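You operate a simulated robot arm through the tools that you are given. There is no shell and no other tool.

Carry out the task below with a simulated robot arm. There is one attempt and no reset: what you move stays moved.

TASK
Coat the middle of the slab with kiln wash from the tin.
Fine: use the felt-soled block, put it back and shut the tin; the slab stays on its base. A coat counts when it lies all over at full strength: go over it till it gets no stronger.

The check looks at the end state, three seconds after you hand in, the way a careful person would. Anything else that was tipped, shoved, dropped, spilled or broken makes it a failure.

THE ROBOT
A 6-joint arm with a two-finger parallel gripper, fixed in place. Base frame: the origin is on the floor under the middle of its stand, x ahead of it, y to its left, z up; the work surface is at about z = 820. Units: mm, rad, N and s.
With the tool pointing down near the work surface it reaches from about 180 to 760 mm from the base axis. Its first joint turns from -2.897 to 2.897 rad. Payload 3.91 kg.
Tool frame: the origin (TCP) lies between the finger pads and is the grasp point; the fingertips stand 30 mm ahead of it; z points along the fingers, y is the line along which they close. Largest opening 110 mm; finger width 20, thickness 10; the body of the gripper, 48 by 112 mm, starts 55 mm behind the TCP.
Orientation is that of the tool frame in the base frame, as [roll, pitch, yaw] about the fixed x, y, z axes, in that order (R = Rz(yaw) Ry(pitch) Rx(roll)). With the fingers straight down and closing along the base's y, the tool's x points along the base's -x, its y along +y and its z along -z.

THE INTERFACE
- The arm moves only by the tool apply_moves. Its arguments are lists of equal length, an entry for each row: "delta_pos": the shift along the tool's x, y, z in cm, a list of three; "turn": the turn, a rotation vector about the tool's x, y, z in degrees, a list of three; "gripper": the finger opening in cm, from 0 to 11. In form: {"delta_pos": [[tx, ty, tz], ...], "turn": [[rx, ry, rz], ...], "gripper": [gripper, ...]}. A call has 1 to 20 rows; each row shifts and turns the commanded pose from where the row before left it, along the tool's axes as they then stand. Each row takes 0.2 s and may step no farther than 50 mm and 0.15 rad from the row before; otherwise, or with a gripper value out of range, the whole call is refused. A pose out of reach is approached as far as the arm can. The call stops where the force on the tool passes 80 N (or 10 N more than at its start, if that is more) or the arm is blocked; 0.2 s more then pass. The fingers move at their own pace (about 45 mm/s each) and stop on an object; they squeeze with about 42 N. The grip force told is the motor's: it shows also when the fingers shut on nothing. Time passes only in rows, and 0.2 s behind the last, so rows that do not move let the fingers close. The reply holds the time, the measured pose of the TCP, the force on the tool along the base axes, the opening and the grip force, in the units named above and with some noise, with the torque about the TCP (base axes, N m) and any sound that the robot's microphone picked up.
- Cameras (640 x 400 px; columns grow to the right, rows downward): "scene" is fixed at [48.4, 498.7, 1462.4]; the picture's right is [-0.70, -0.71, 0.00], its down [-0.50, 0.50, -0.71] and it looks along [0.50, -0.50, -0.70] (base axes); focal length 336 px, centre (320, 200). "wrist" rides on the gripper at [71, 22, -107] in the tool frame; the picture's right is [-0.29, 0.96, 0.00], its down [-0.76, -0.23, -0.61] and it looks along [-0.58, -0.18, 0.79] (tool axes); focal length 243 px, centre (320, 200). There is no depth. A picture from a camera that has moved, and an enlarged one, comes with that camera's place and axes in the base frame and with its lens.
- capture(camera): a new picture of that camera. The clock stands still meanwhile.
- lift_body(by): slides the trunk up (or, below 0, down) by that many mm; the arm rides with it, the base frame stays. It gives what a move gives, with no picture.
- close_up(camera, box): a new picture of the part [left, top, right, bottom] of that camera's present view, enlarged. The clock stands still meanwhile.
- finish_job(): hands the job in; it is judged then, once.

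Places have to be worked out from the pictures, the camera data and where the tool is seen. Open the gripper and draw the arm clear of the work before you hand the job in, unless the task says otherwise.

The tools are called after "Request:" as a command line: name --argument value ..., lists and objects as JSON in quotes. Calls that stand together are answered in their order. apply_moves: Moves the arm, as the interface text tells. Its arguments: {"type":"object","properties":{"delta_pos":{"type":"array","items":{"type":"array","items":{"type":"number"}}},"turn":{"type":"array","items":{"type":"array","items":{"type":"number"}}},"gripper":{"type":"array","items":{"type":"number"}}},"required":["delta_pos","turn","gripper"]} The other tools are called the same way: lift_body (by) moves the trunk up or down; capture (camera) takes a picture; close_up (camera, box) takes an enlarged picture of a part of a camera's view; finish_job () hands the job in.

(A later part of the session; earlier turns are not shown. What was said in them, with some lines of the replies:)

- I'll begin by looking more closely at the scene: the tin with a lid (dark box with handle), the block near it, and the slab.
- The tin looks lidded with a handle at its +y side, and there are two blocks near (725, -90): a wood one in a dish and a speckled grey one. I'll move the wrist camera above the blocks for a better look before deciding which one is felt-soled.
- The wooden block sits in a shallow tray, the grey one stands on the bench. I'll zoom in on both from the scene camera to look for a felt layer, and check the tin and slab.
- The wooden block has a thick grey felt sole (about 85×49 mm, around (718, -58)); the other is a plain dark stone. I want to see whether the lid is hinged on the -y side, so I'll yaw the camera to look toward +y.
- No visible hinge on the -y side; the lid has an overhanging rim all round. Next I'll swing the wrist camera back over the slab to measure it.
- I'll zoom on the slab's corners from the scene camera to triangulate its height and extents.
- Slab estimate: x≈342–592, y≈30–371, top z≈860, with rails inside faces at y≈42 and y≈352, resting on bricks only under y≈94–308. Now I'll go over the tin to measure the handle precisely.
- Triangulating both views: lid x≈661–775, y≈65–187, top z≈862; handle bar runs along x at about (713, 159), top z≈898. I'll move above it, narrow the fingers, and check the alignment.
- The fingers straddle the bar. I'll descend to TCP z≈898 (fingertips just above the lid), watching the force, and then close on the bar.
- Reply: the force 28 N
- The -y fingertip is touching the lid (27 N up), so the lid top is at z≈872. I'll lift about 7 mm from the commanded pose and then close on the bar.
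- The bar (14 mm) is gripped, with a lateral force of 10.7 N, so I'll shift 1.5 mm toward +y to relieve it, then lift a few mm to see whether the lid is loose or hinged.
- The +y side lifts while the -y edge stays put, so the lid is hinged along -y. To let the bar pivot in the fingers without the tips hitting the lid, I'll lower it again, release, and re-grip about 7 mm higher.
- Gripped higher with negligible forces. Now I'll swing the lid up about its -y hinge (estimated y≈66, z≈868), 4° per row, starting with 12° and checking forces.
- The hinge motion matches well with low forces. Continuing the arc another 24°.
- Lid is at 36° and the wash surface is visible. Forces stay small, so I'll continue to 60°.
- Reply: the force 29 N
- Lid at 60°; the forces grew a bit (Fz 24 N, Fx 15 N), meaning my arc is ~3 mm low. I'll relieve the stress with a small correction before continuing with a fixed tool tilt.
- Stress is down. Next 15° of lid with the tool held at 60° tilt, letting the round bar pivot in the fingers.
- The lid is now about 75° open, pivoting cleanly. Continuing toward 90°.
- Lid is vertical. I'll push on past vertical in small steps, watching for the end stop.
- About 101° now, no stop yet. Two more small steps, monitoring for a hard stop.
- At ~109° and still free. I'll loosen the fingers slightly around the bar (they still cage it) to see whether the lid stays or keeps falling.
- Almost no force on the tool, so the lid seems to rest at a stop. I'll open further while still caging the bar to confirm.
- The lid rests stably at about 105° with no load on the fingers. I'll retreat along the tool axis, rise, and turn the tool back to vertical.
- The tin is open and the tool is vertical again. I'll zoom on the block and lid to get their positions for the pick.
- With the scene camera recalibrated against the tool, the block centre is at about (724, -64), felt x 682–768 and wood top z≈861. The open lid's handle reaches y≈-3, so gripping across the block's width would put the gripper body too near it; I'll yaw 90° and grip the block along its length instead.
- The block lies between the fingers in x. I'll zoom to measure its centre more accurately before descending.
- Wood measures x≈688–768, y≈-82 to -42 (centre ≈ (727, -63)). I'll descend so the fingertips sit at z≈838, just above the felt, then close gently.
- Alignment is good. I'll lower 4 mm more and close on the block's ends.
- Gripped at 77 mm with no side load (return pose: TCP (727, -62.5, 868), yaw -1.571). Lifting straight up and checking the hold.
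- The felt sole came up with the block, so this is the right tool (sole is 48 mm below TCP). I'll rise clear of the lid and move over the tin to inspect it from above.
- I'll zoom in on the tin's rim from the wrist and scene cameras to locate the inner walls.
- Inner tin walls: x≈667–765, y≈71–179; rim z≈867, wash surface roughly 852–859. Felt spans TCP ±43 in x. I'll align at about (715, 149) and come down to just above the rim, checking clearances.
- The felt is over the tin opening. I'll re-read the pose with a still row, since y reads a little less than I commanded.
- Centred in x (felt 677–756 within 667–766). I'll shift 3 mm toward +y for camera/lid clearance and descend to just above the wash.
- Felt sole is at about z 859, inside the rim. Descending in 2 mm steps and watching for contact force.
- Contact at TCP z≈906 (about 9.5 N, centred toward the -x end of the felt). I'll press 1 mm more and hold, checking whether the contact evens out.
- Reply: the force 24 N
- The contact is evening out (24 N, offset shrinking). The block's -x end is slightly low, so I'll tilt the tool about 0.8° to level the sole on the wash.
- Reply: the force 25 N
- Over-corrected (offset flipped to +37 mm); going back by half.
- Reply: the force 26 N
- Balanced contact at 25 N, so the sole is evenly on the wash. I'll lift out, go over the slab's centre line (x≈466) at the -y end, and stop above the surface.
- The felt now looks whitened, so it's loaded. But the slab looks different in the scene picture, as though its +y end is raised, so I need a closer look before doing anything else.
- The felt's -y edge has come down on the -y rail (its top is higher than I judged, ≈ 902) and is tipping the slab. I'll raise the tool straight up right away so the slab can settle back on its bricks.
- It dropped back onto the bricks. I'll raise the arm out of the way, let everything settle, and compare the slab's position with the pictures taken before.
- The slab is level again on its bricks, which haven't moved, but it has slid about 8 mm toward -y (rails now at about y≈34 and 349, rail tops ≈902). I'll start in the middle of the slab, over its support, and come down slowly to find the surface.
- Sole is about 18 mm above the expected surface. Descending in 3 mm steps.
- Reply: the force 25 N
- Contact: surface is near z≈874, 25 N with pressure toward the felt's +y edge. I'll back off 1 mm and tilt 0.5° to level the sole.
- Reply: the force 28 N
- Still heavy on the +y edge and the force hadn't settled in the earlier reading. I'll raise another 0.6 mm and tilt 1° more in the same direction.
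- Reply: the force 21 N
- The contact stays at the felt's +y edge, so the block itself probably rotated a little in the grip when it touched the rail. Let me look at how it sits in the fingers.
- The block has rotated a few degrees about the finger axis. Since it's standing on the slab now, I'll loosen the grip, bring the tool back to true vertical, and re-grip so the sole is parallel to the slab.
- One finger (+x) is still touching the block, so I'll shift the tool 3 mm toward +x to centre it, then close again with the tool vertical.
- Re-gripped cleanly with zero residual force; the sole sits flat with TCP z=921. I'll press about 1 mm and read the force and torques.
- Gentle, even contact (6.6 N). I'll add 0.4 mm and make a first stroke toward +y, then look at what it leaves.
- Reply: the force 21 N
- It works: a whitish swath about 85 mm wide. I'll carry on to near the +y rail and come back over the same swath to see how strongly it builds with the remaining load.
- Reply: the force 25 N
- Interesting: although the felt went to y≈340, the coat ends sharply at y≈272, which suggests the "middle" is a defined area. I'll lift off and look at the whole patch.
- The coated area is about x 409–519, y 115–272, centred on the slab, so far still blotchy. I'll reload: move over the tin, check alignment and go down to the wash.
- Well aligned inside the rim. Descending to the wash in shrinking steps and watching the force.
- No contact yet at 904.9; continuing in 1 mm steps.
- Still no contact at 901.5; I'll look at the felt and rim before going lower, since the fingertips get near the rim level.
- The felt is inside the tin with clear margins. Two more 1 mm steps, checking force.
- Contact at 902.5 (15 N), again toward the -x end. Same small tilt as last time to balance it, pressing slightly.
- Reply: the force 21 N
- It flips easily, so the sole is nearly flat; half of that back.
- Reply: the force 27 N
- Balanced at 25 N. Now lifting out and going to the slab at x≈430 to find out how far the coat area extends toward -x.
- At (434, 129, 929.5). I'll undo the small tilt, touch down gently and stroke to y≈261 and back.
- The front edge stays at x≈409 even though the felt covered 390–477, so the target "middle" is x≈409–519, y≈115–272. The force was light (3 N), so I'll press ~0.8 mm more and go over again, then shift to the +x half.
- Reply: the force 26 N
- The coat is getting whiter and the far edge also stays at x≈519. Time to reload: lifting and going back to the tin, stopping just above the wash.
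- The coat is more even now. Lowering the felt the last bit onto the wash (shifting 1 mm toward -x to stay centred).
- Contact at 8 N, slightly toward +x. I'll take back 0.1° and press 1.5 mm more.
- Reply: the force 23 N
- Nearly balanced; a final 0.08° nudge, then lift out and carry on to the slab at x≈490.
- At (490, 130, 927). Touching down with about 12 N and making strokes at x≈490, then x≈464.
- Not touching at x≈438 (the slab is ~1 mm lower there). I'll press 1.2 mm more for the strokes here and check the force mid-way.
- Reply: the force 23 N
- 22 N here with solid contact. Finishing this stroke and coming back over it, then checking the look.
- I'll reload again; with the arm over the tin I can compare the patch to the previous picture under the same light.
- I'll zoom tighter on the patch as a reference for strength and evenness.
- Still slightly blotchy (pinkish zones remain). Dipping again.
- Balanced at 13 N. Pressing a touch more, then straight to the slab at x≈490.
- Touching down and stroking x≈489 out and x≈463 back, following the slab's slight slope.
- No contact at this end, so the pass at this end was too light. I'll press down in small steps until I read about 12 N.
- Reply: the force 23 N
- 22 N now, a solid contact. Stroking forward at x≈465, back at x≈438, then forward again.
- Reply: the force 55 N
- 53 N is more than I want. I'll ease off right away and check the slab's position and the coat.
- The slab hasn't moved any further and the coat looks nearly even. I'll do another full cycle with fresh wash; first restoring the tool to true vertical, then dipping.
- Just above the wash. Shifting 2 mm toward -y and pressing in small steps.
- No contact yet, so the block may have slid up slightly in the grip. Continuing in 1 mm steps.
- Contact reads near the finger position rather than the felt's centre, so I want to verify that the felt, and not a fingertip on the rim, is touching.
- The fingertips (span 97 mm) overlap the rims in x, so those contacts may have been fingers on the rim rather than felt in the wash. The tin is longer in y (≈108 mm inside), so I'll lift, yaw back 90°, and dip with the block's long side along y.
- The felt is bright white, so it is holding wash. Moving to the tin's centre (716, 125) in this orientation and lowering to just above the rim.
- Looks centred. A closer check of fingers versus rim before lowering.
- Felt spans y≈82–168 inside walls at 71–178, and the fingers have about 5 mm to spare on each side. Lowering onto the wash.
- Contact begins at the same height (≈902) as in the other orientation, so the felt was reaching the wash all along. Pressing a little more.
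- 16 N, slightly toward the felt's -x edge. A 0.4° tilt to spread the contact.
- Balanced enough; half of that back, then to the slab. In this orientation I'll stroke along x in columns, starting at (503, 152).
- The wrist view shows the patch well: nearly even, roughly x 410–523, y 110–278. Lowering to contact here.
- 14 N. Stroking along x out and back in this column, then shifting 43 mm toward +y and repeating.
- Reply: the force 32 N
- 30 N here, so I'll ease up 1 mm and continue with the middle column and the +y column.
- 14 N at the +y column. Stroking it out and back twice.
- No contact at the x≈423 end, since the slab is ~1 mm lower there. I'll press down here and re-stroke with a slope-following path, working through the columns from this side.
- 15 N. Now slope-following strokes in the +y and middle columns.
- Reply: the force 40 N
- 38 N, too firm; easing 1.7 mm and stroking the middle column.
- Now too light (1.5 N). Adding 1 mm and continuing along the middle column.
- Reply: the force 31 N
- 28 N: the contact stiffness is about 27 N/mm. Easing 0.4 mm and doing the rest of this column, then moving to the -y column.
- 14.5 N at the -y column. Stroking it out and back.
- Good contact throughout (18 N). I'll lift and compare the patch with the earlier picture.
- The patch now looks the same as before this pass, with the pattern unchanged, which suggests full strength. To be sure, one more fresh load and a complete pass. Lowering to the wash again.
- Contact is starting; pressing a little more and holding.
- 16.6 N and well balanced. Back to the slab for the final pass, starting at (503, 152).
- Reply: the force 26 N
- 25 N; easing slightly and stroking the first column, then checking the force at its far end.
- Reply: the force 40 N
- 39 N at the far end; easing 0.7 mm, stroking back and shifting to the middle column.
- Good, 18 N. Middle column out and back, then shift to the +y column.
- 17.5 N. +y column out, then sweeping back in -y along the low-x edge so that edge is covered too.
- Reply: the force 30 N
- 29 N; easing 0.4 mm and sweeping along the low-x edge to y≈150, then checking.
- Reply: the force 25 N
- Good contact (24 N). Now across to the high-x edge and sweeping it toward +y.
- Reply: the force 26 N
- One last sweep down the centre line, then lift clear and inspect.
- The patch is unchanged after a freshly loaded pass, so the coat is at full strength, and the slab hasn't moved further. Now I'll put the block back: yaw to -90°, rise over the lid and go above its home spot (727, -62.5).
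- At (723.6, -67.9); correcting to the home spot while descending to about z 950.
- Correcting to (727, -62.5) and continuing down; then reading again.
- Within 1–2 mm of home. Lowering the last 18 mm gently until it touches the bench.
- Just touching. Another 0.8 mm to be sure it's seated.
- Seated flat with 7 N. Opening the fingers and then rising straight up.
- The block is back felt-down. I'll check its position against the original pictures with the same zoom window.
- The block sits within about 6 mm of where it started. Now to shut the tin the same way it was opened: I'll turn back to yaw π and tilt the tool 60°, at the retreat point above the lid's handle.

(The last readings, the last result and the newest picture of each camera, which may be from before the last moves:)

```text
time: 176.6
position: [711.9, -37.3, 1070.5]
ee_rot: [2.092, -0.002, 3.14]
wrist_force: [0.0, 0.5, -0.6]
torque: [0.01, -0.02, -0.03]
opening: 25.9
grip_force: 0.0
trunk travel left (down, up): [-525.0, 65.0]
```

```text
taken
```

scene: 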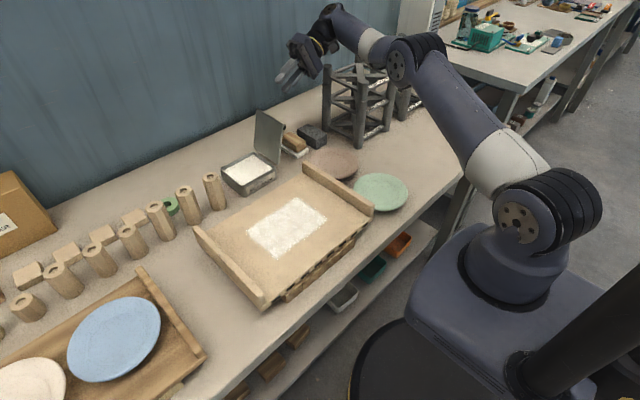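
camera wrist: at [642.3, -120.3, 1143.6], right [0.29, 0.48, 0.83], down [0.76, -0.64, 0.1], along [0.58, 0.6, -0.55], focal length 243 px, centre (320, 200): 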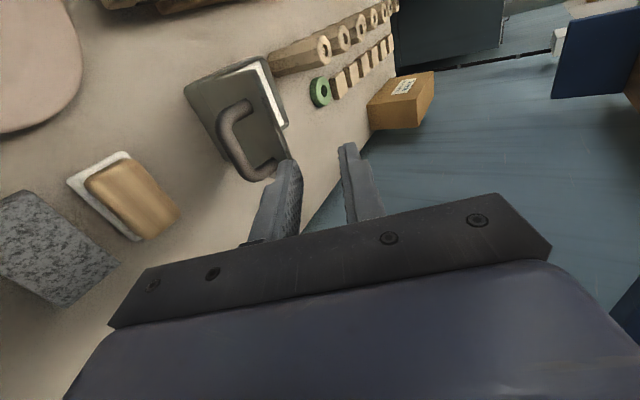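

Posture is right. Lowering straight down to the retreat point in front of the handle, then checking the alignment.

Request:
apply_moves --delta_pos '[[0, -2.6, 1.5], [0, -2.6, 1.5], [0, -2.6, 1.5], [0, 0, 0]]' --turn '[[0, 0, 0], [0, 0, 0], [0, 0, 0], [0, 0, 0]]' --gripper '[2.6, 2.6, 2.6, 2.6]'

Request:
close_up --camera "wrist" --box '[200, 40, 440, 240]'

Request:
close_up --camera "scene" --box '[215, 75, 335, 195]'

```text
time: 177.6
position: [711.4, -37.0, 980.3]
ee_rot: [2.095, -0.002, -3.141]
wrist_force: [-0.5, 0.3, -0.1]
torque: [0.02, 0.0, -0.01]
opening: 26.0
grip_force: 0.0
trunk travel left (down, up): [-525.0, 65.0]
```

```text
2.00 times, centred on (320, 140) of wrist
camera zoom: at [641.8, -119.6, 1054.0], right [0.29, 0.48, 0.83], down [0.76, -0.64, 0.1], along [0.58, 0.6, -0.55], focal length 485 px, centre (320, 320)
```

zoom: 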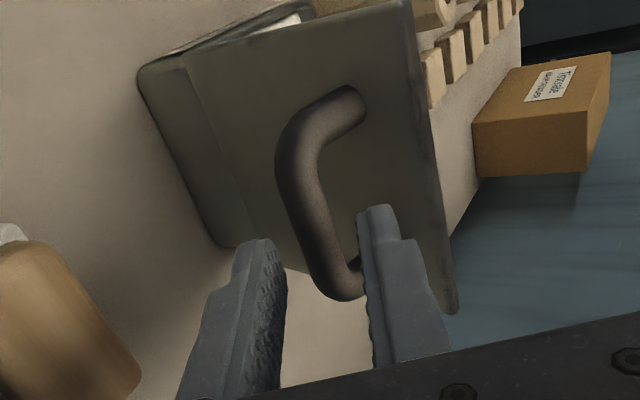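

```text
3.33 times, centred on (275, 135) of scene
camera zoom: at [48.4, 498.7, 1462.4], right [-0.7, -0.71, 0.0], down [-0.5, 0.5, -0.71], along [0.5, -0.5, -0.7], focal length 1118 px, centre (470, 417)
```

zoom: 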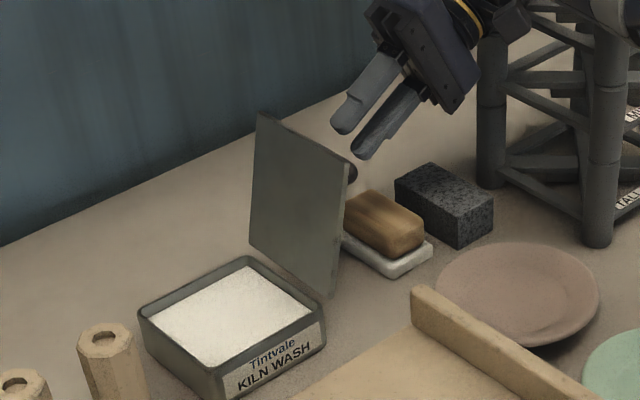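

The tool axis meets the bar with about 4 mm offset. I'll shift 3.5 mm along the tool's -y, advance toward the bar in small steps, watching the force.

Request:
apply_moves --delta_pos '[[0, -0.35, 0], [0, 0, 1.2], [0, 0, 1.2], [0, 0, 0.6]]' --turn '[[0, 0, 0], [0, 0, 0], [0, 0, 0], [0, 0, 0]]' --gripper '[2.6, 2.6, 2.6, 2.6]'

Request:
close_up --camera "wrist" --box '[200, 40, 440, 240]'

Request:
close_up --camera "scene" --box '[215, 75, 335, 195]'

```text
time: 178.6
position: [712.1, -15.0, 962.8]
ee_rot: [2.095, -0.002, -3.14]
wrist_force: [0.6, 0.0, 0.1]
torque: [-0.05, 0.03, -0.03]
opening: 26.0
grip_force: 0.0
trunk travel left (down, up): [-525.0, 65.0]
```

```text
2.00 times, centred on (320, 140) of wrist
camera zoom: at [641.8, -95.5, 1035.7], right [0.29, 0.48, 0.83], down [0.76, -0.64, 0.1], along [0.58, 0.6, -0.55], focal length 485 px, centre (320, 320)
```

zoom: 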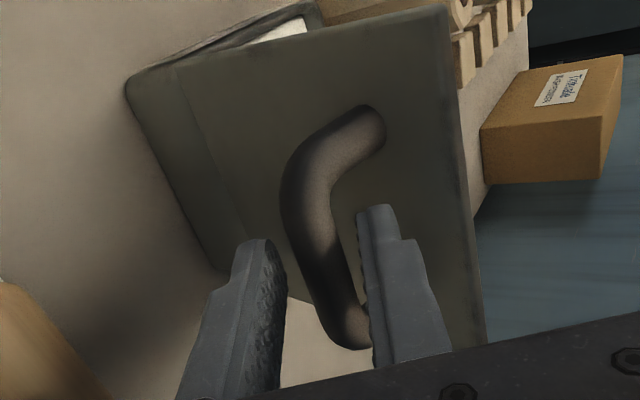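

```text
3.33 times, centred on (275, 135) of scene
camera zoom: at [48.4, 498.7, 1462.4], right [-0.7, -0.71, 0.0], down [-0.5, 0.5, -0.71], along [0.5, -0.5, -0.7], focal length 1118 px, centre (470, 417)
```

zoom: 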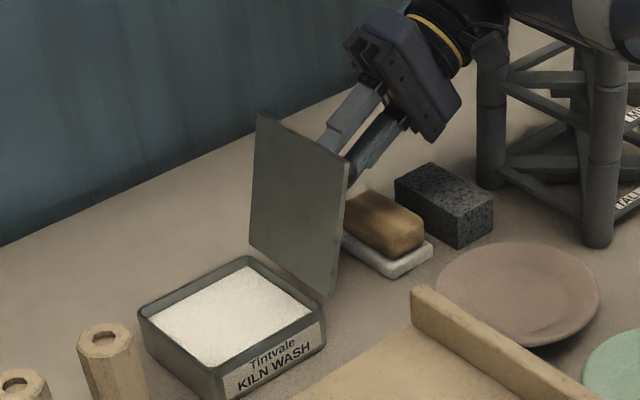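

Well aligned now. Advancing another 7 mm and closing on the bar.

Request:
apply_moves --delta_pos '[[0, 0, 0.4], [0, 0, 0.3], [0, 0, 0], [0, 0, 0], [0, 0, 0]]' --turn '[[0, 0, 0], [0, 0, 0], [0, 0, 0], [0, 0, 0], [0, 0, 0]]' --gripper '[2.6, 2.6, 1.5, 0.5, 0]'

Request:
close_up --camera "wrist" --box '[200, 40, 440, 240]'

Request:
close_up --camera "scene" --box '[215, 75, 335, 195]'

```text
time: 179.8
position: [712.3, -7.3, 959.4]
ee_rot: [2.093, 0.003, -3.14]
wrist_force: [1.9, 3.9, 6.9]
torque: [0.14, -0.46, 0.43]
opening: 13.5
grip_force: 45.2
trunk travel left (down, up): [-525.0, 65.0]
```

```text
2.00 times, centred on (320, 140) of wrist
camera zoom: at [641.7, -89.4, 1033.2], right [0.29, 0.48, 0.83], down [0.76, -0.64, 0.1], along [0.58, 0.6, -0.55], focal length 485 px, centre (320, 320)
```

zoom: 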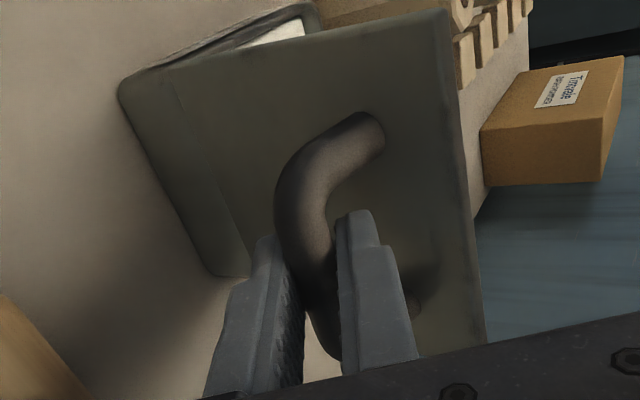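

```text
3.33 times, centred on (275, 135) of scene
camera zoom: at [48.4, 498.7, 1462.4], right [-0.7, -0.71, 0.0], down [-0.5, 0.5, -0.71], along [0.5, -0.5, -0.7], focal length 1118 px, centre (470, 417)
```

zoom: 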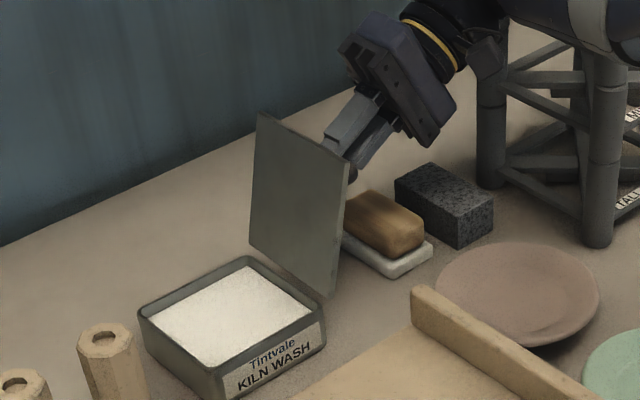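

The bar is gripped. Now reversing the arc with fixed tilt, first from ~109° to 90°.

Request:
apply_moves --delta_pos '[[0, 0.73, 0.41], [0, 0.73, 0.41], [0, 0.68, 0.55], [0, 0.67, 0.56]]' --turn '[[0, 0, 0], [0, 0, 0], [0, 0, 0], [0, 0, 0]]' --gripper '[0, 0, 0, 0]'

Request:
close_up --camera "scene" --box '[205, 75, 325, 205]'

```text
time: 180.8
position: [711.8, 24.7, 973.1]
ee_rot: [2.095, -0.003, -3.141]
wrist_force: [-0.5, -1.2, -1.1]
torque: [-0.11, -0.47, 0.16]
opening: 13.1
grip_force: 45.0
trunk travel left (down, up): [-525.0, 65.0]
```

```text
3.08 times, centred on (265, 140) of scene
camera zoom: at [48.4, 498.7, 1462.4], right [-0.7, -0.71, 0.0], down [-0.5, 0.5, -0.71], along [0.5, -0.5, -0.7], focal length 1032 px, centre (489, 385)
```

zoom: 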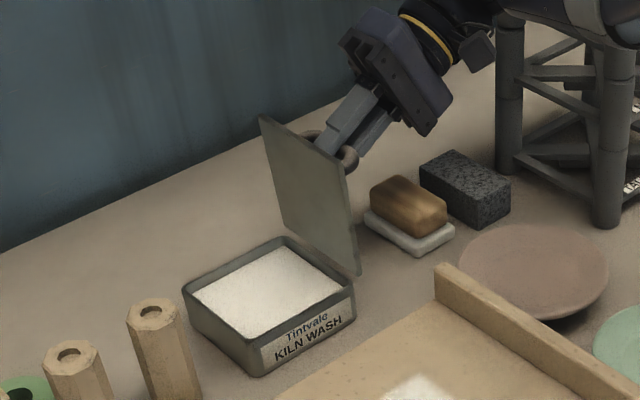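

Smooth, forces near zero, lid vertical. Continuing to 60°.

Request:
apply_moves --delta_pos '[[0, 0.57, 0.67], [0, 0.57, 0.67], [0, 0.45, 0.75], [0, 0.44, 0.75], [0, 0.31, 0.82], [0, 0.3, 0.82]]' --turn '[[0, 0, 0], [0, 0, 0], [0, 0, 0], [0, 0, 0], [0, 0, 0], [0, 0, 0]]' --gripper '[0, 0, 0, 0, 0, 0]'

Request:
close_up --camera "scene" --box '[205, 75, 325, 205]'

```text
time: 182.2
position: [712.6, 75.4, 973.8]
ee_rot: [2.096, 0.0, -3.142]
wrist_force: [2.5, -0.1, 4.6]
torque: [-0.06, -0.11, -0.34]
opening: 13.5
grip_force: 44.8
trunk travel left (down, up): [-525.0, 65.0]
```

```text
3.08 times, centred on (265, 140) of scene
camera zoom: at [48.4, 498.7, 1462.4], right [-0.7, -0.71, 0.0], down [-0.5, 0.5, -0.71], along [0.5, -0.5, -0.7], focal length 1032 px, centre (489, 385)
```

zoom: 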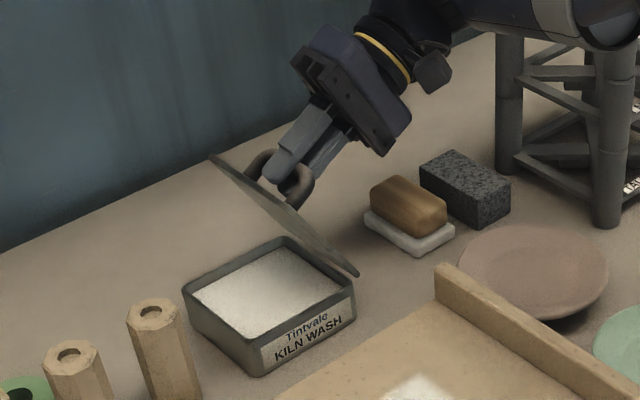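

Lid at 60° with the tool aligned to it. Now rotating the tool together with the lid, 4° per row, down to about 28°.

Request:
apply_moves --delta_pos '[[0, 0.266, 0.671], [0, 0.266, 0.671], [0, 0.266, 0.671], [0, 0.266, 0.671], [0, 0.266, 0.671], [0, 0.266, 0.671], [0, 0.266, 0.671], [0, 0.266, 0.671]]' --turn '[[4, 0, 0], [4, 0, 0], [4, 0, 0], [4, 0, 0], [4, 0, 0], [4, 0, 0], [4, 0, 0], [4, 0, 0]]' --gripper '[0, 0, 0, 0, 0, 0, 0, 0]'

Request:
close_up --camera "scene" --box '[205, 95, 305, 205]'

```text
time: 184.0
position: [711.5, 129.5, 951.9]
ee_rot: [2.655, 0.0, 3.141]
wrist_force: [11.8, 8.7, 5.9]
torque: [0.31, -0.07, -0.03]
opening: 13.3
grip_force: 44.4
trunk travel left (down, up): [-525.0, 65.0]
```

```text
3.64 times, centred on (255, 150) of scene
camera zoom: at [48.4, 498.7, 1462.4], right [-0.7, -0.71, 0.0], down [-0.5, 0.5, -0.71], along [0.5, -0.5, -0.7], focal length 1220 px, centre (556, 382)
```

zoom: 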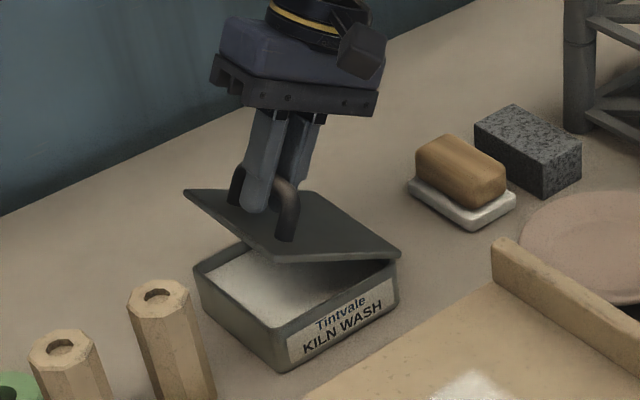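

Lid at ~28°, moderate side forces. A small correction and five more rows to about 8°.

Request:
apply_moves --delta_pos '[[-0.08, 0.32, 0.66], [0, 0.266, 0.671], [0, 0.266, 0.671], [0, 0.266, 0.671], [0, 0.266, 0.671]]' --turn '[[4, 0, 0], [4, 0, 0], [4, 0, 0], [4, 0, 0], [4, 0, 0]]' --gripper '[0, 0, 0, 0, 0]'

Request:
close_up --camera "scene" --box '[205, 115, 285, 205]'

```text
time: 185.2
position: [711.5, 153.7, 925.6]
ee_rot: [3.004, -0.004, 3.141]
wrist_force: [-4.0, 5.9, 2.5]
torque: [0.15, 0.21, 0.1]
opening: 13.2
grip_force: 44.8
trunk travel left (down, up): [-525.0, 65.0]
```

```text
4.44 times, centred on (245, 160) of scene
camera zoom: at [48.4, 498.7, 1462.4], right [-0.7, -0.71, 0.0], down [-0.5, 0.5, -0.71], along [0.5, -0.5, -0.7], focal length 1491 px, centre (653, 378)
```

zoom: 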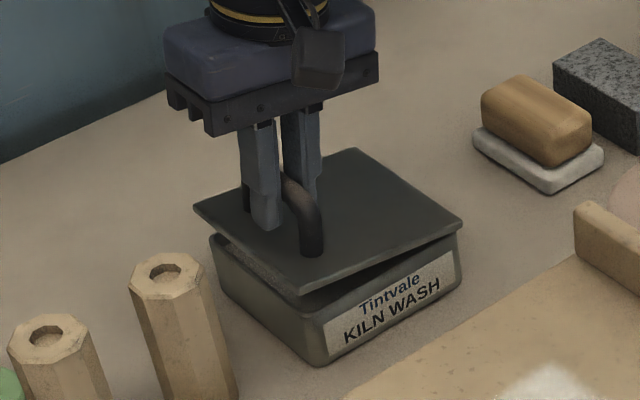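

About 8° left. Three gentler rows to bring the lid down onto the rim.

Request:
apply_moves --delta_pos '[[0, 0.183, 0.446], [0, 0.183, 0.446], [0, 0.15, 0.35], [0, 0, 0]]' --turn '[[2.67, 0, 0], [2.67, 0, 0], [2.2, 0, 0], [0, 0, 0]]' --gripper '[0, 0, 0, 0]'

Request:
close_up --camera "scene" --box '[205, 115, 285, 205]'

```text
time: 186.2
position: [711.1, 159.0, 914.0]
ee_rot: [3.135, -0.003, -3.141]
wrist_force: [-6.2, 3.4, -0.5]
torque: [0.07, 0.83, -0.03]
opening: 13.4
grip_force: 44.9
trunk travel left (down, up): [-525.0, 65.0]
```

```text
4.44 times, centred on (245, 160) of scene
camera zoom: at [48.4, 498.7, 1462.4], right [-0.7, -0.71, 0.0], down [-0.5, 0.5, -0.71], along [0.5, -0.5, -0.7], focal length 1491 px, centre (653, 378)
```

zoom: 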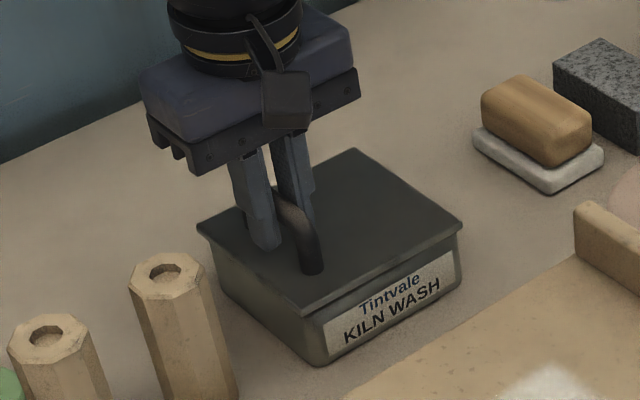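

Almost shut. A small push down until the rim pushes back.

Request:
apply_moves --delta_pos '[[0, 0.03, 0.12], [0, 0, 0.1], [0, 0, 0]]' --turn '[[0.4, 0, 0], [0, 0, 0], [0, 0, 0]]' --gripper '[0, 0, 0]'

```text
time: 187.0
position: [711.2, 159.9, 913.3]
ee_rot: [3.141, 0.001, -3.14]
wrist_force: [-5.9, 3.9, 1.8]
torque: [-0.06, 0.44, -0.04]
opening: 13.0
grip_force: 44.9
trunk travel left (down, up): [-525.0, 65.0]
```

A bit more to make sure it's seated.

Request:
apply_moves --delta_pos '[[0, 0, 0.12], [0, 0, 0.08], [0, 0, 0]]' --turn '[[0, 0, 0], [0, 0, 0], [0, 0, 0]]' --gripper '[0, 0, 0]'

Request:
close_up --camera "scene" --box '[205, 115, 285, 205]'

```text
time: 187.8
position: [712.1, 159.3, 912.0]
ee_rot: [3.139, 0.002, -3.138]
wrist_force: [-2.7, 9.6, 16.4]
torque: [0.06, 1.11, -0.04]
opening: 13.1
grip_force: 45.6
trunk travel left (down, up): [-525.0, 65.0]
```

```text
4.44 times, centred on (245, 160) of scene
camera zoom: at [48.4, 498.7, 1462.4], right [-0.7, -0.71, 0.0], down [-0.5, 0.5, -0.71], along [0.5, -0.5, -0.7], focal length 1491 px, centre (653, 378)
```

zoom: 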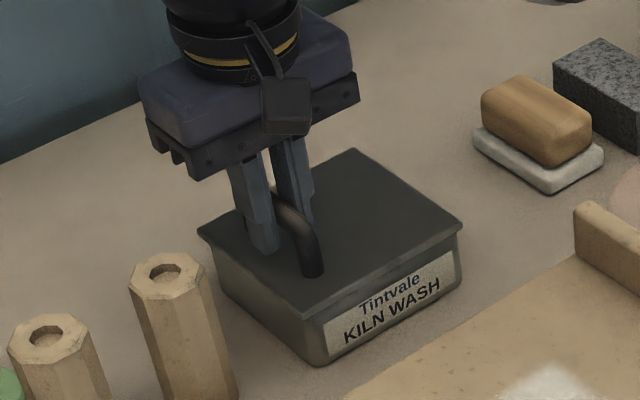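

The lid is seated (16 N push-back, image identical to the original closed view). Easing off, opening the fingers and rising straight up.

Request:
apply_moves --delta_pos '[[0, 0, -0.12], [0, 0, 0], [0, 0, 0], [0, 0, 0], [0, 0, -1.0], [0, 0, -2.5], [0, 0, -4.0], [0, 0, -4.0], [0, 0, -4.0]]' --turn '[[0, 0, 0], [0, 0, 0], [0, 0, 0], [0, 0, 0], [0, 0, 0], [0, 0, 0], [0, 0, 0], [0, 0, 0], [0, 0, 0]]' --gripper '[0, 2.0, 3.5, 4.0, 4.0, 4.0, 4.0, 4.0, 4.0]'

Request:
close_up --camera "scene" --box '[180, 100, 420, 250]'

Request:
close_up --camera "scene" --box '[205, 135, 285, 205]'

Request:
close_up --camera "scene" --box '[180, 160, 400, 320]'

```text
time: 189.8
position: [711.9, 158.9, 1066.1]
ee_rot: [-3.141, -0.001, -3.141]
wrist_force: [1.0, 0.6, 0.4]
torque: [-0.02, 0.0, 0.02]
opening: 39.7
grip_force: 0.0
trunk travel left (down, up): [-525.0, 65.0]
```

```text
2.67 times, centred on (300, 175) of scene
camera zoom: at [48.4, 498.7, 1462.4], right [-0.7, -0.71, 0.0], down [-0.5, 0.5, -0.71], along [0.5, -0.5, -0.7], focal length 895 px, centre (373, 267)
```

zoom: 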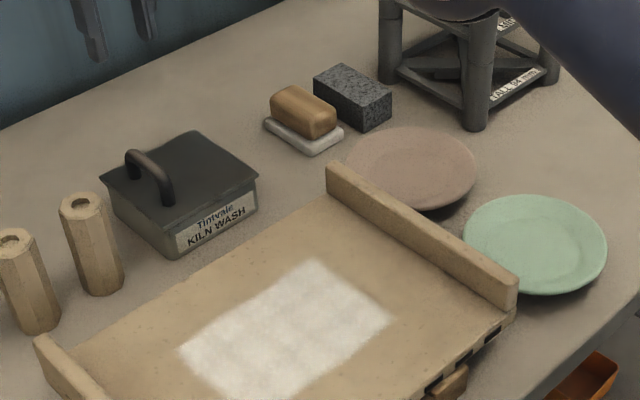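

```text
5.71 times, centred on (245, 170) of scene
camera zoom: at [48.4, 498.7, 1462.4], right [-0.7, -0.71, 0.0], down [-0.5, 0.5, -0.71], along [0.5, -0.5, -0.7], focal length 1918 px, centre (749, 371)
```

zoom: 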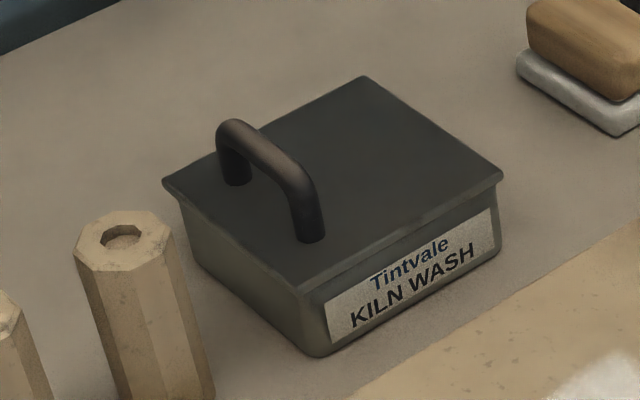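

```text
2.50 times, centred on (290, 240) of scene
camera zoom: at [48.4, 498.7, 1462.4], right [-0.7, -0.71, 0.0], down [-0.5, 0.5, -0.71], along [0.5, -0.5, -0.7], focal length 839 px, centre (395, 100)
```

zoom: 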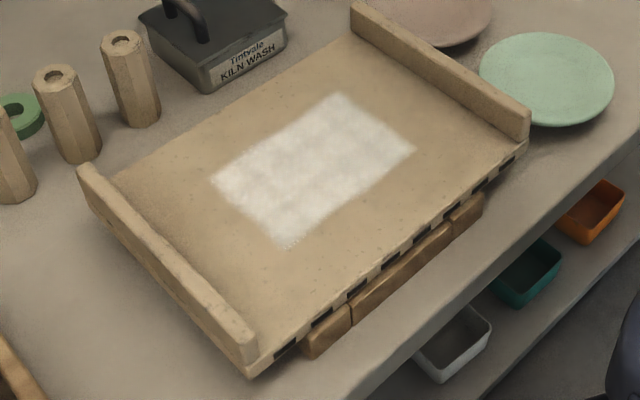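

The tin is shut in its original place, the block is home and the coat is intact. The slab still sits about 8 mm toward -y from where it began; with the hand free I can nudge it back from its -y side. First I'll go above that spot and look.

Request:
apply_moves --delta_pos '[[3.5, -2.34, 0], [3.5, -2.34, 0], [3.5, -2.34, 0], [3.5, -2.34, 0], [3.5, -2.34, 0], [3.5, -2.34, 0], [3.5, -2.36, 0], [0, 0, 2.5], [0, 0, 2.5], [0, 0, 0]]' --turn '[[0, 0, 0], [0, 0, 0], [0, 0, 0], [0, 0, 0], [0, 0, 0], [0, 0, 0], [0, 0, 0], [0, 0, 0], [0, 0, 0], [0, 0, 0]]' --gripper '[3, 2, 0, 0, 0, 0, 0, 0, 0, 0]'

Request:
capture --camera "wrist"

Request:
close_up --camera "scene" --box '[270, 110, 430, 250]'

```text
time: 192.0
position: [468.5, -4.9, 1015.4]
ee_rot: [3.14, -0.002, 3.141]
wrist_force: [0.5, 0.4, -0.9]
torque: [-0.01, 0.01, 0.01]
opening: 0.0
grip_force: 37.6
trunk travel left (down, up): [-525.0, 65.0]
```

```text
taken
camera wrist: at [397.8, 16.2, 1123.2], right [0.29, 0.96, 0.0], down [0.76, -0.23, 0.61], along [0.58, -0.18, -0.8], focal length 243 px, centre (320, 200)
```

wrist: 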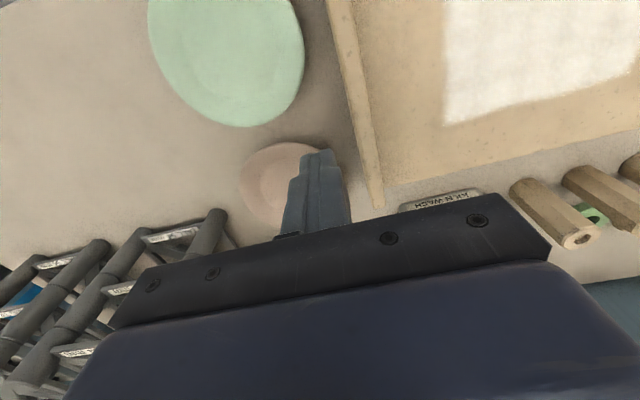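

```text
2.86 times, centred on (350, 180) of scene
camera zoom: at [48.4, 498.7, 1462.4], right [-0.7, -0.71, 0.0], down [-0.5, 0.5, -0.71], along [0.5, -0.5, -0.7], focal length 959 px, centre (234, 257)
```

zoom: 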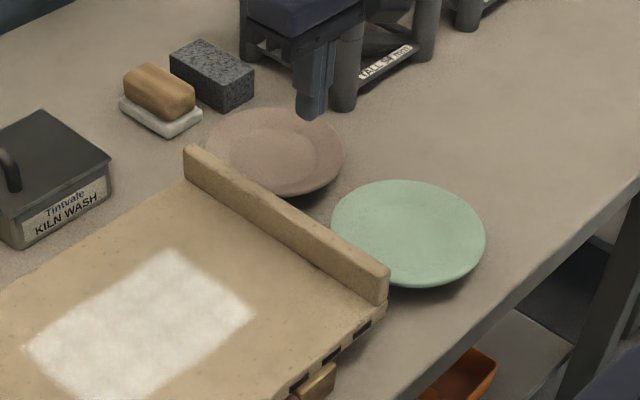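

The rail's outer face is at y≈24 and my closed fingers would come down at y −15…5, clear of both plates. Lowering beside the slab so the fingertips reach just below slab level.

Request:
apply_moves --delta_pos '[[0, 0, 4.0], [0, 0, 4.0], [0, 0, 3.0], [0, 0, 1.5], [0, 0, 0.8], [0, 0, 0]]' --turn '[[0, 0, 0], [0, 0, 0], [0, 0, 0], [0, 0, 0], [0, 0, 0], [0, 0, 0]]' --gripper '[0, 0, 0, 0, 0, 0]'

Request:
close_up --camera "scene" --box '[280, 120, 400, 230]'

Request:
capture --camera "wrist"

```text
time: 193.4
position: [466.3, -4.6, 882.9]
ee_rot: [3.14, -0.001, 3.141]
wrist_force: [-0.2, 0.2, -1.1]
torque: [0.0, 0.01, -0.03]
opening: 0.2
grip_force: 38.0
trunk travel left (down, up): [-525.0, 65.0]
```

```text
3.64 times, centred on (340, 175) of scene
camera zoom: at [48.4, 498.7, 1462.4], right [-0.7, -0.71, 0.0], down [-0.5, 0.5, -0.71], along [0.5, -0.5, -0.7], focal length 1220 px, centre (247, 291)
```

zoom: 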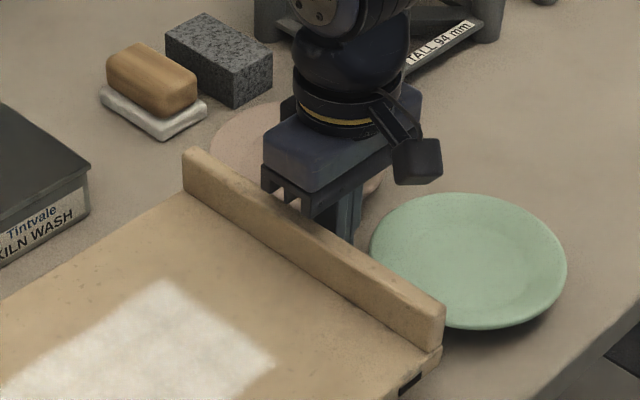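

```text
taken
camera wrist: at [397.1, 16.3, 990.9], right [0.29, 0.96, 0.0], down [0.76, -0.23, 0.61], along [0.58, -0.18, -0.8], focal length 243 px, centre (320, 200)
```

wrist: 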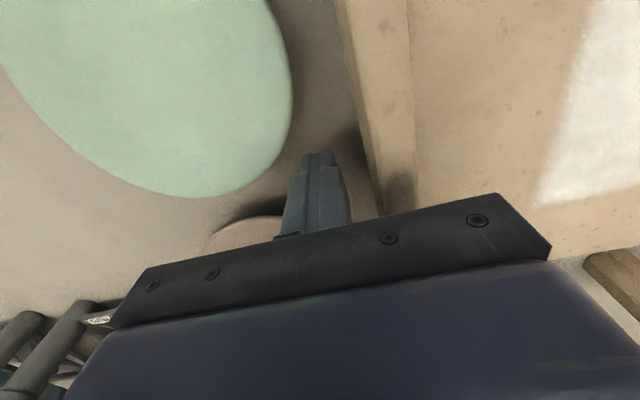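

Clear on both sides. Approaching the slab's side: 14 mm first, then in 2 mm steps watching the force.

Request:
apply_moves --delta_pos '[[0, 0.5, 0], [0, 0.5, 0], [0, 0.4, 0], [0, 0, 0]]' --turn '[[0, 0, 0], [0, 0, 0], [0, 0, 0], [0, 0, 0]]' --gripper '[0, 0, 0, 0]'

```text
time: 194.4
position: [468.7, 9.4, 882.8]
ee_rot: [3.14, -0.002, -3.141]
wrist_force: [-0.2, -1.6, -0.8]
torque: [0.01, -0.02, 0.03]
opening: 0.1
grip_force: 37.4
trunk travel left (down, up): [-525.0, 65.0]
```

Request:
apply_moves --delta_pos '[[0, 0.2, 0], [0, 0.2, 0], [0, 0, 0]]' --turn '[[0, 0, 0], [0, 0, 0], [0, 0, 0]]' --gripper '[0, 0, 0]'

```text
time: 195.2
position: [468.3, 12.6, 883.5]
ee_rot: [3.139, -0.002, -3.141]
wrist_force: [0.6, -4.9, 1.6]
torque: [0.04, 0.02, 0.05]
opening: 0.0
grip_force: 37.7
trunk travel left (down, up): [-525.0, 65.0]
```

Contact at y≈12.6 (5 N). Pushing slowly, 3 mm, then reading.

Request:
apply_moves --delta_pos '[[0, 0.1, 0], [0, 0.1, 0], [0, 0.1, 0], [0, 0, 0]]' --turn '[[0, 0, 0], [0, 0, 0], [0, 0, 0], [0, 0, 0]]' --gripper '[0, 0, 0, 0]'

```text
time: 196.2
position: [468.2, 16.6, 883.1]
ee_rot: [3.138, -0.001, -3.141]
wrist_force: [-0.1, -4.7, 1.9]
torque: [0.03, -0.05, 0.0]
opening: 0.1
grip_force: 37.3
trunk travel left (down, up): [-525.0, 65.0]
```

It slides with only about 5 N. Checking with the reference zoom how far the slab has moved back.

Request:
close_up --camera "scene" --box '[280, 210, 390, 300]'

Request:
close_up --camera "scene" --box '[185, 220, 295, 315]'

```text
4.44 times, centred on (335, 255) of scene
camera zoom: at [48.4, 498.7, 1462.4], right [-0.7, -0.71, 0.0], down [-0.5, 0.5, -0.71], along [0.5, -0.5, -0.7], focal length 1491 px, centre (253, -44)
```

zoom: 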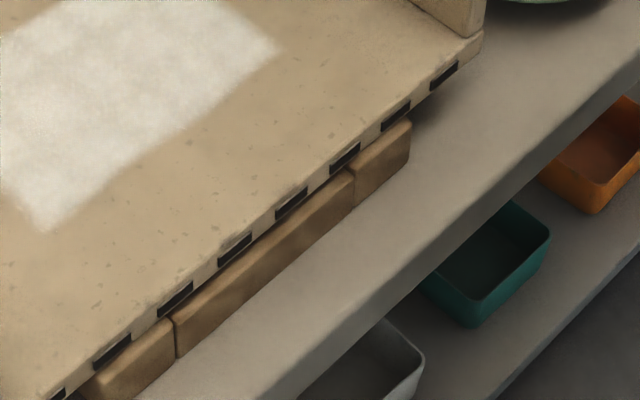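

```text
4.21 times, centred on (240, 268) of scene
camera zoom: at [48.4, 498.7, 1462.4], right [-0.7, -0.71, 0.0], down [-0.5, 0.5, -0.71], along [0.5, -0.5, -0.7], focal length 1413 px, centre (657, -84)
```

zoom: 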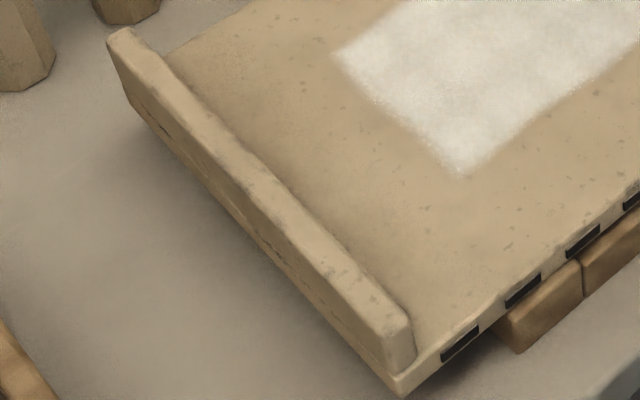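

The slab is back exactly where it started (all edge slots match the first pictures). Backing the fingers off sideways, then rising clear.

Request:
apply_moves --delta_pos '[[0, -0.3, 0], [0, -0.9, 0], [0, -0.9, 0], [0, 0, -1.5], [0, 0, -3.5], [0, 0, -4.5], [0, 0, -4.5], [0, 0, -4.5], [0, 0, 0]]' --turn '[[0, 0, 0], [0, 0, 0], [0, 0, 0], [0, 0, 0], [0, 0, 0], [0, 0, 0], [0, 0, 0], [0, 0, 0], [0, 0, 0]]' --gripper '[0, 0, 0, 0, 0, 0, 0, 0, 0]'

Request:
capture --camera "scene"

Request:
close_up --camera "scene" --box '[180, 160, 400, 320]'

Request:
close_up --camera "wrist" --box '[380, 0, 640, 160]'

```text
time: 198.2
position: [469.4, -6.3, 1069.7]
ee_rot: [3.138, -0.002, -3.141]
wrist_force: [-0.3, 0.2, 0.1]
torque: [-0.02, 0.02, 0.0]
opening: 0.0
grip_force: 37.1
trunk travel left (down, up): [-525.0, 65.0]
```

```text
taken
```

scene: 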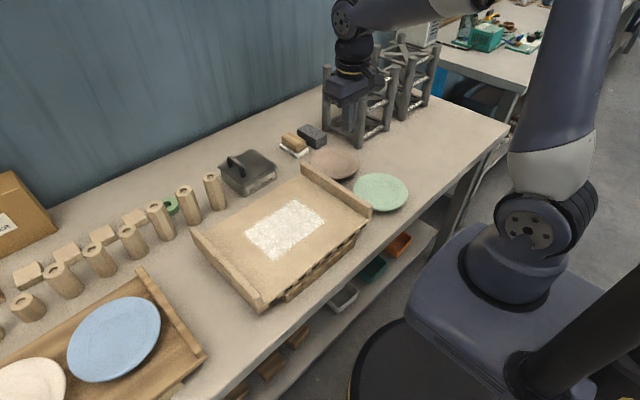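

```text
2.50 times, centred on (290, 240) of scene
camera zoom: at [48.4, 498.7, 1462.4], right [-0.7, -0.71, 0.0], down [-0.5, 0.5, -0.71], along [0.5, -0.5, -0.7], focal length 839 px, centre (395, 100)
```

zoom: 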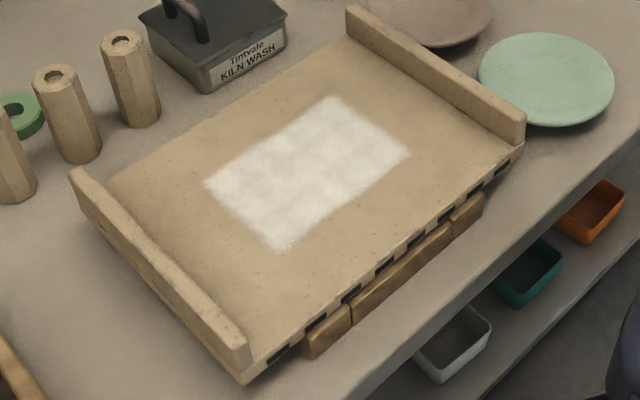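

```text
2.46 times, centred on (510, 80) of wrist
camera zoom: at [398.9, 14.6, 1177.3], right [0.29, 0.96, 0.0], down [0.76, -0.23, 0.61], along [0.58, -0.18, -0.8], focal length 597 px, centre (-148, 495)
```

zoom: 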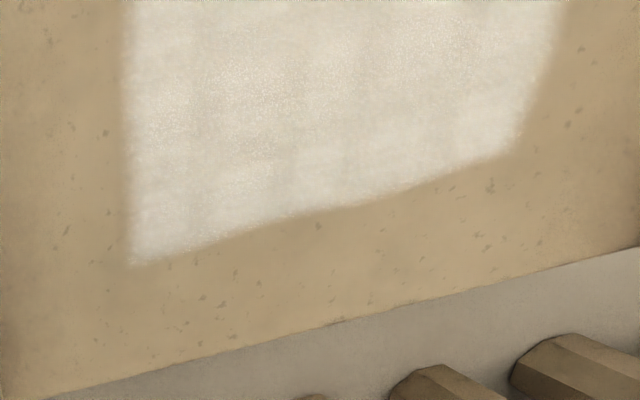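

Everything is in place and the slab is exactly back. A last careful look at the coat's evenness at high zoom before handing in.

Request:
close_up --camera "scene" --box '[242, 196, 284, 262]'

Request:
close_up --camera "scene" --box '[280, 196, 330, 246]'

Request:
close_up --camera "wrist" --box '[420, 0, 640, 130]'

```text
6.06 times, centred on (263, 229) of scene
camera zoom: at [48.4, 498.7, 1462.4], right [-0.7, -0.71, 0.0], down [-0.5, 0.5, -0.71], along [0.5, -0.5, -0.7], focal length 2034 px, centre (666, 24)
```

zoom: 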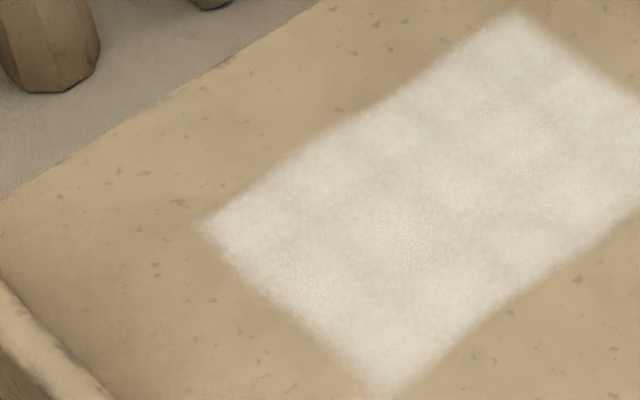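

```text
8.00 times, centred on (305, 221) of scene
camera zoom: at [48.4, 498.7, 1462.4], right [-0.7, -0.71, 0.0], down [-0.5, 0.5, -0.71], along [0.5, -0.5, -0.7], focal length 2684 px, centre (440, 32)
```

zoom: 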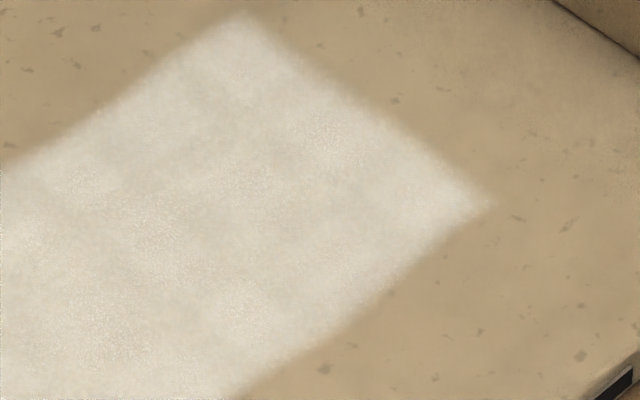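

```text
2.91 times, centred on (530, 65) of wrist
camera zoom: at [398.9, 14.6, 1177.3], right [0.29, 0.96, 0.0], down [0.76, -0.23, 0.61], along [0.58, -0.18, -0.8], focal length 706 px, centre (-291, 593)
```

zoom: 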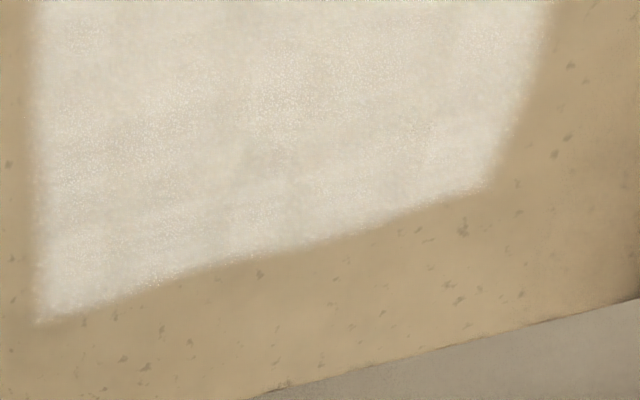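

No slab flecks or tan show through anywhere, and the coat has stopped changing. I'll open the gripper and draw the arm up, well clear of the work.

Request:
apply_moves --delta_pos '[[0, 0, -3.5], [0, 0, -3.5], [0, 3.5, 0], [0, 3.4, 0], [0, 0, 0], [0, 0, 0], [0, 0, 0]]' --turn '[[0, 0, 0], [0, 0, 0], [0, 0, 0], [0, 0, 0], [0, 0, 0], [0, 0, 0], [0, 0, 0]]' --gripper '[3, 6, 9, 11, 11, 11, 11]'

Request:
capture --camera "scene"

```text
time: 199.8
position: [467.8, 65.0, 1138.3]
ee_rot: [3.139, 0.0, 3.14]
wrist_force: [0.3, -0.1, 0.6]
torque: [-0.01, -0.01, -0.01]
opening: 110.2
grip_force: 0.1
trunk travel left (down, up): [-525.0, 65.0]
```

```text
taken
```

scene: 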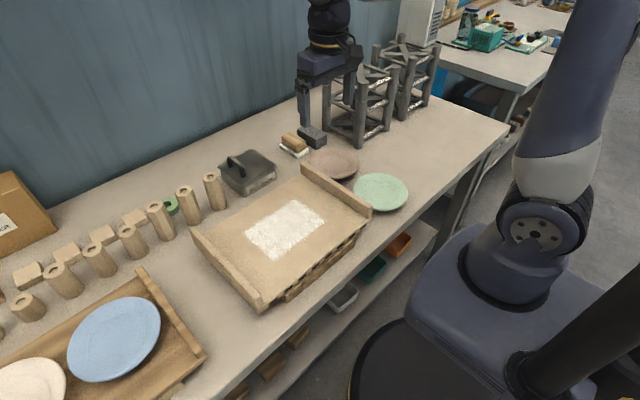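

The last picture shows the coat even over the slab's middle, the slab on its base, the felt-soled block back home, the tin shut and the arm clear with the gripper open. Handing the job in.

Request:
finish_job

```text
The job is handed in.
```

I coated the middle of the slab with kiln wash using the felt-soled block. A last pass with a fresh load made it no stronger. The block is back in its spot, the tin is shut, the slab is on its base, and the job is handed in.

- **Slab tipped once:** Early on, the loaded felt came down on the slab's right-hand (-y) rail. That lifted the other end for a moment and slid the slab about 8 mm. It settled back onto its bricks, which did not move. At the end I pushed it back, and its edges matched the first pictures.
- **Coated area:** The coat takes only on a rectangle in the middle, about 110 by 160 mm, even where the felt passed beyond it. I reloaded the felt several times, and no slab colour or flecks show through anywhere on it.
- **Block position:** The block stands felt-down about 6 mm from where it started.

I saw no spills, and nothing else was moved or knocked over.
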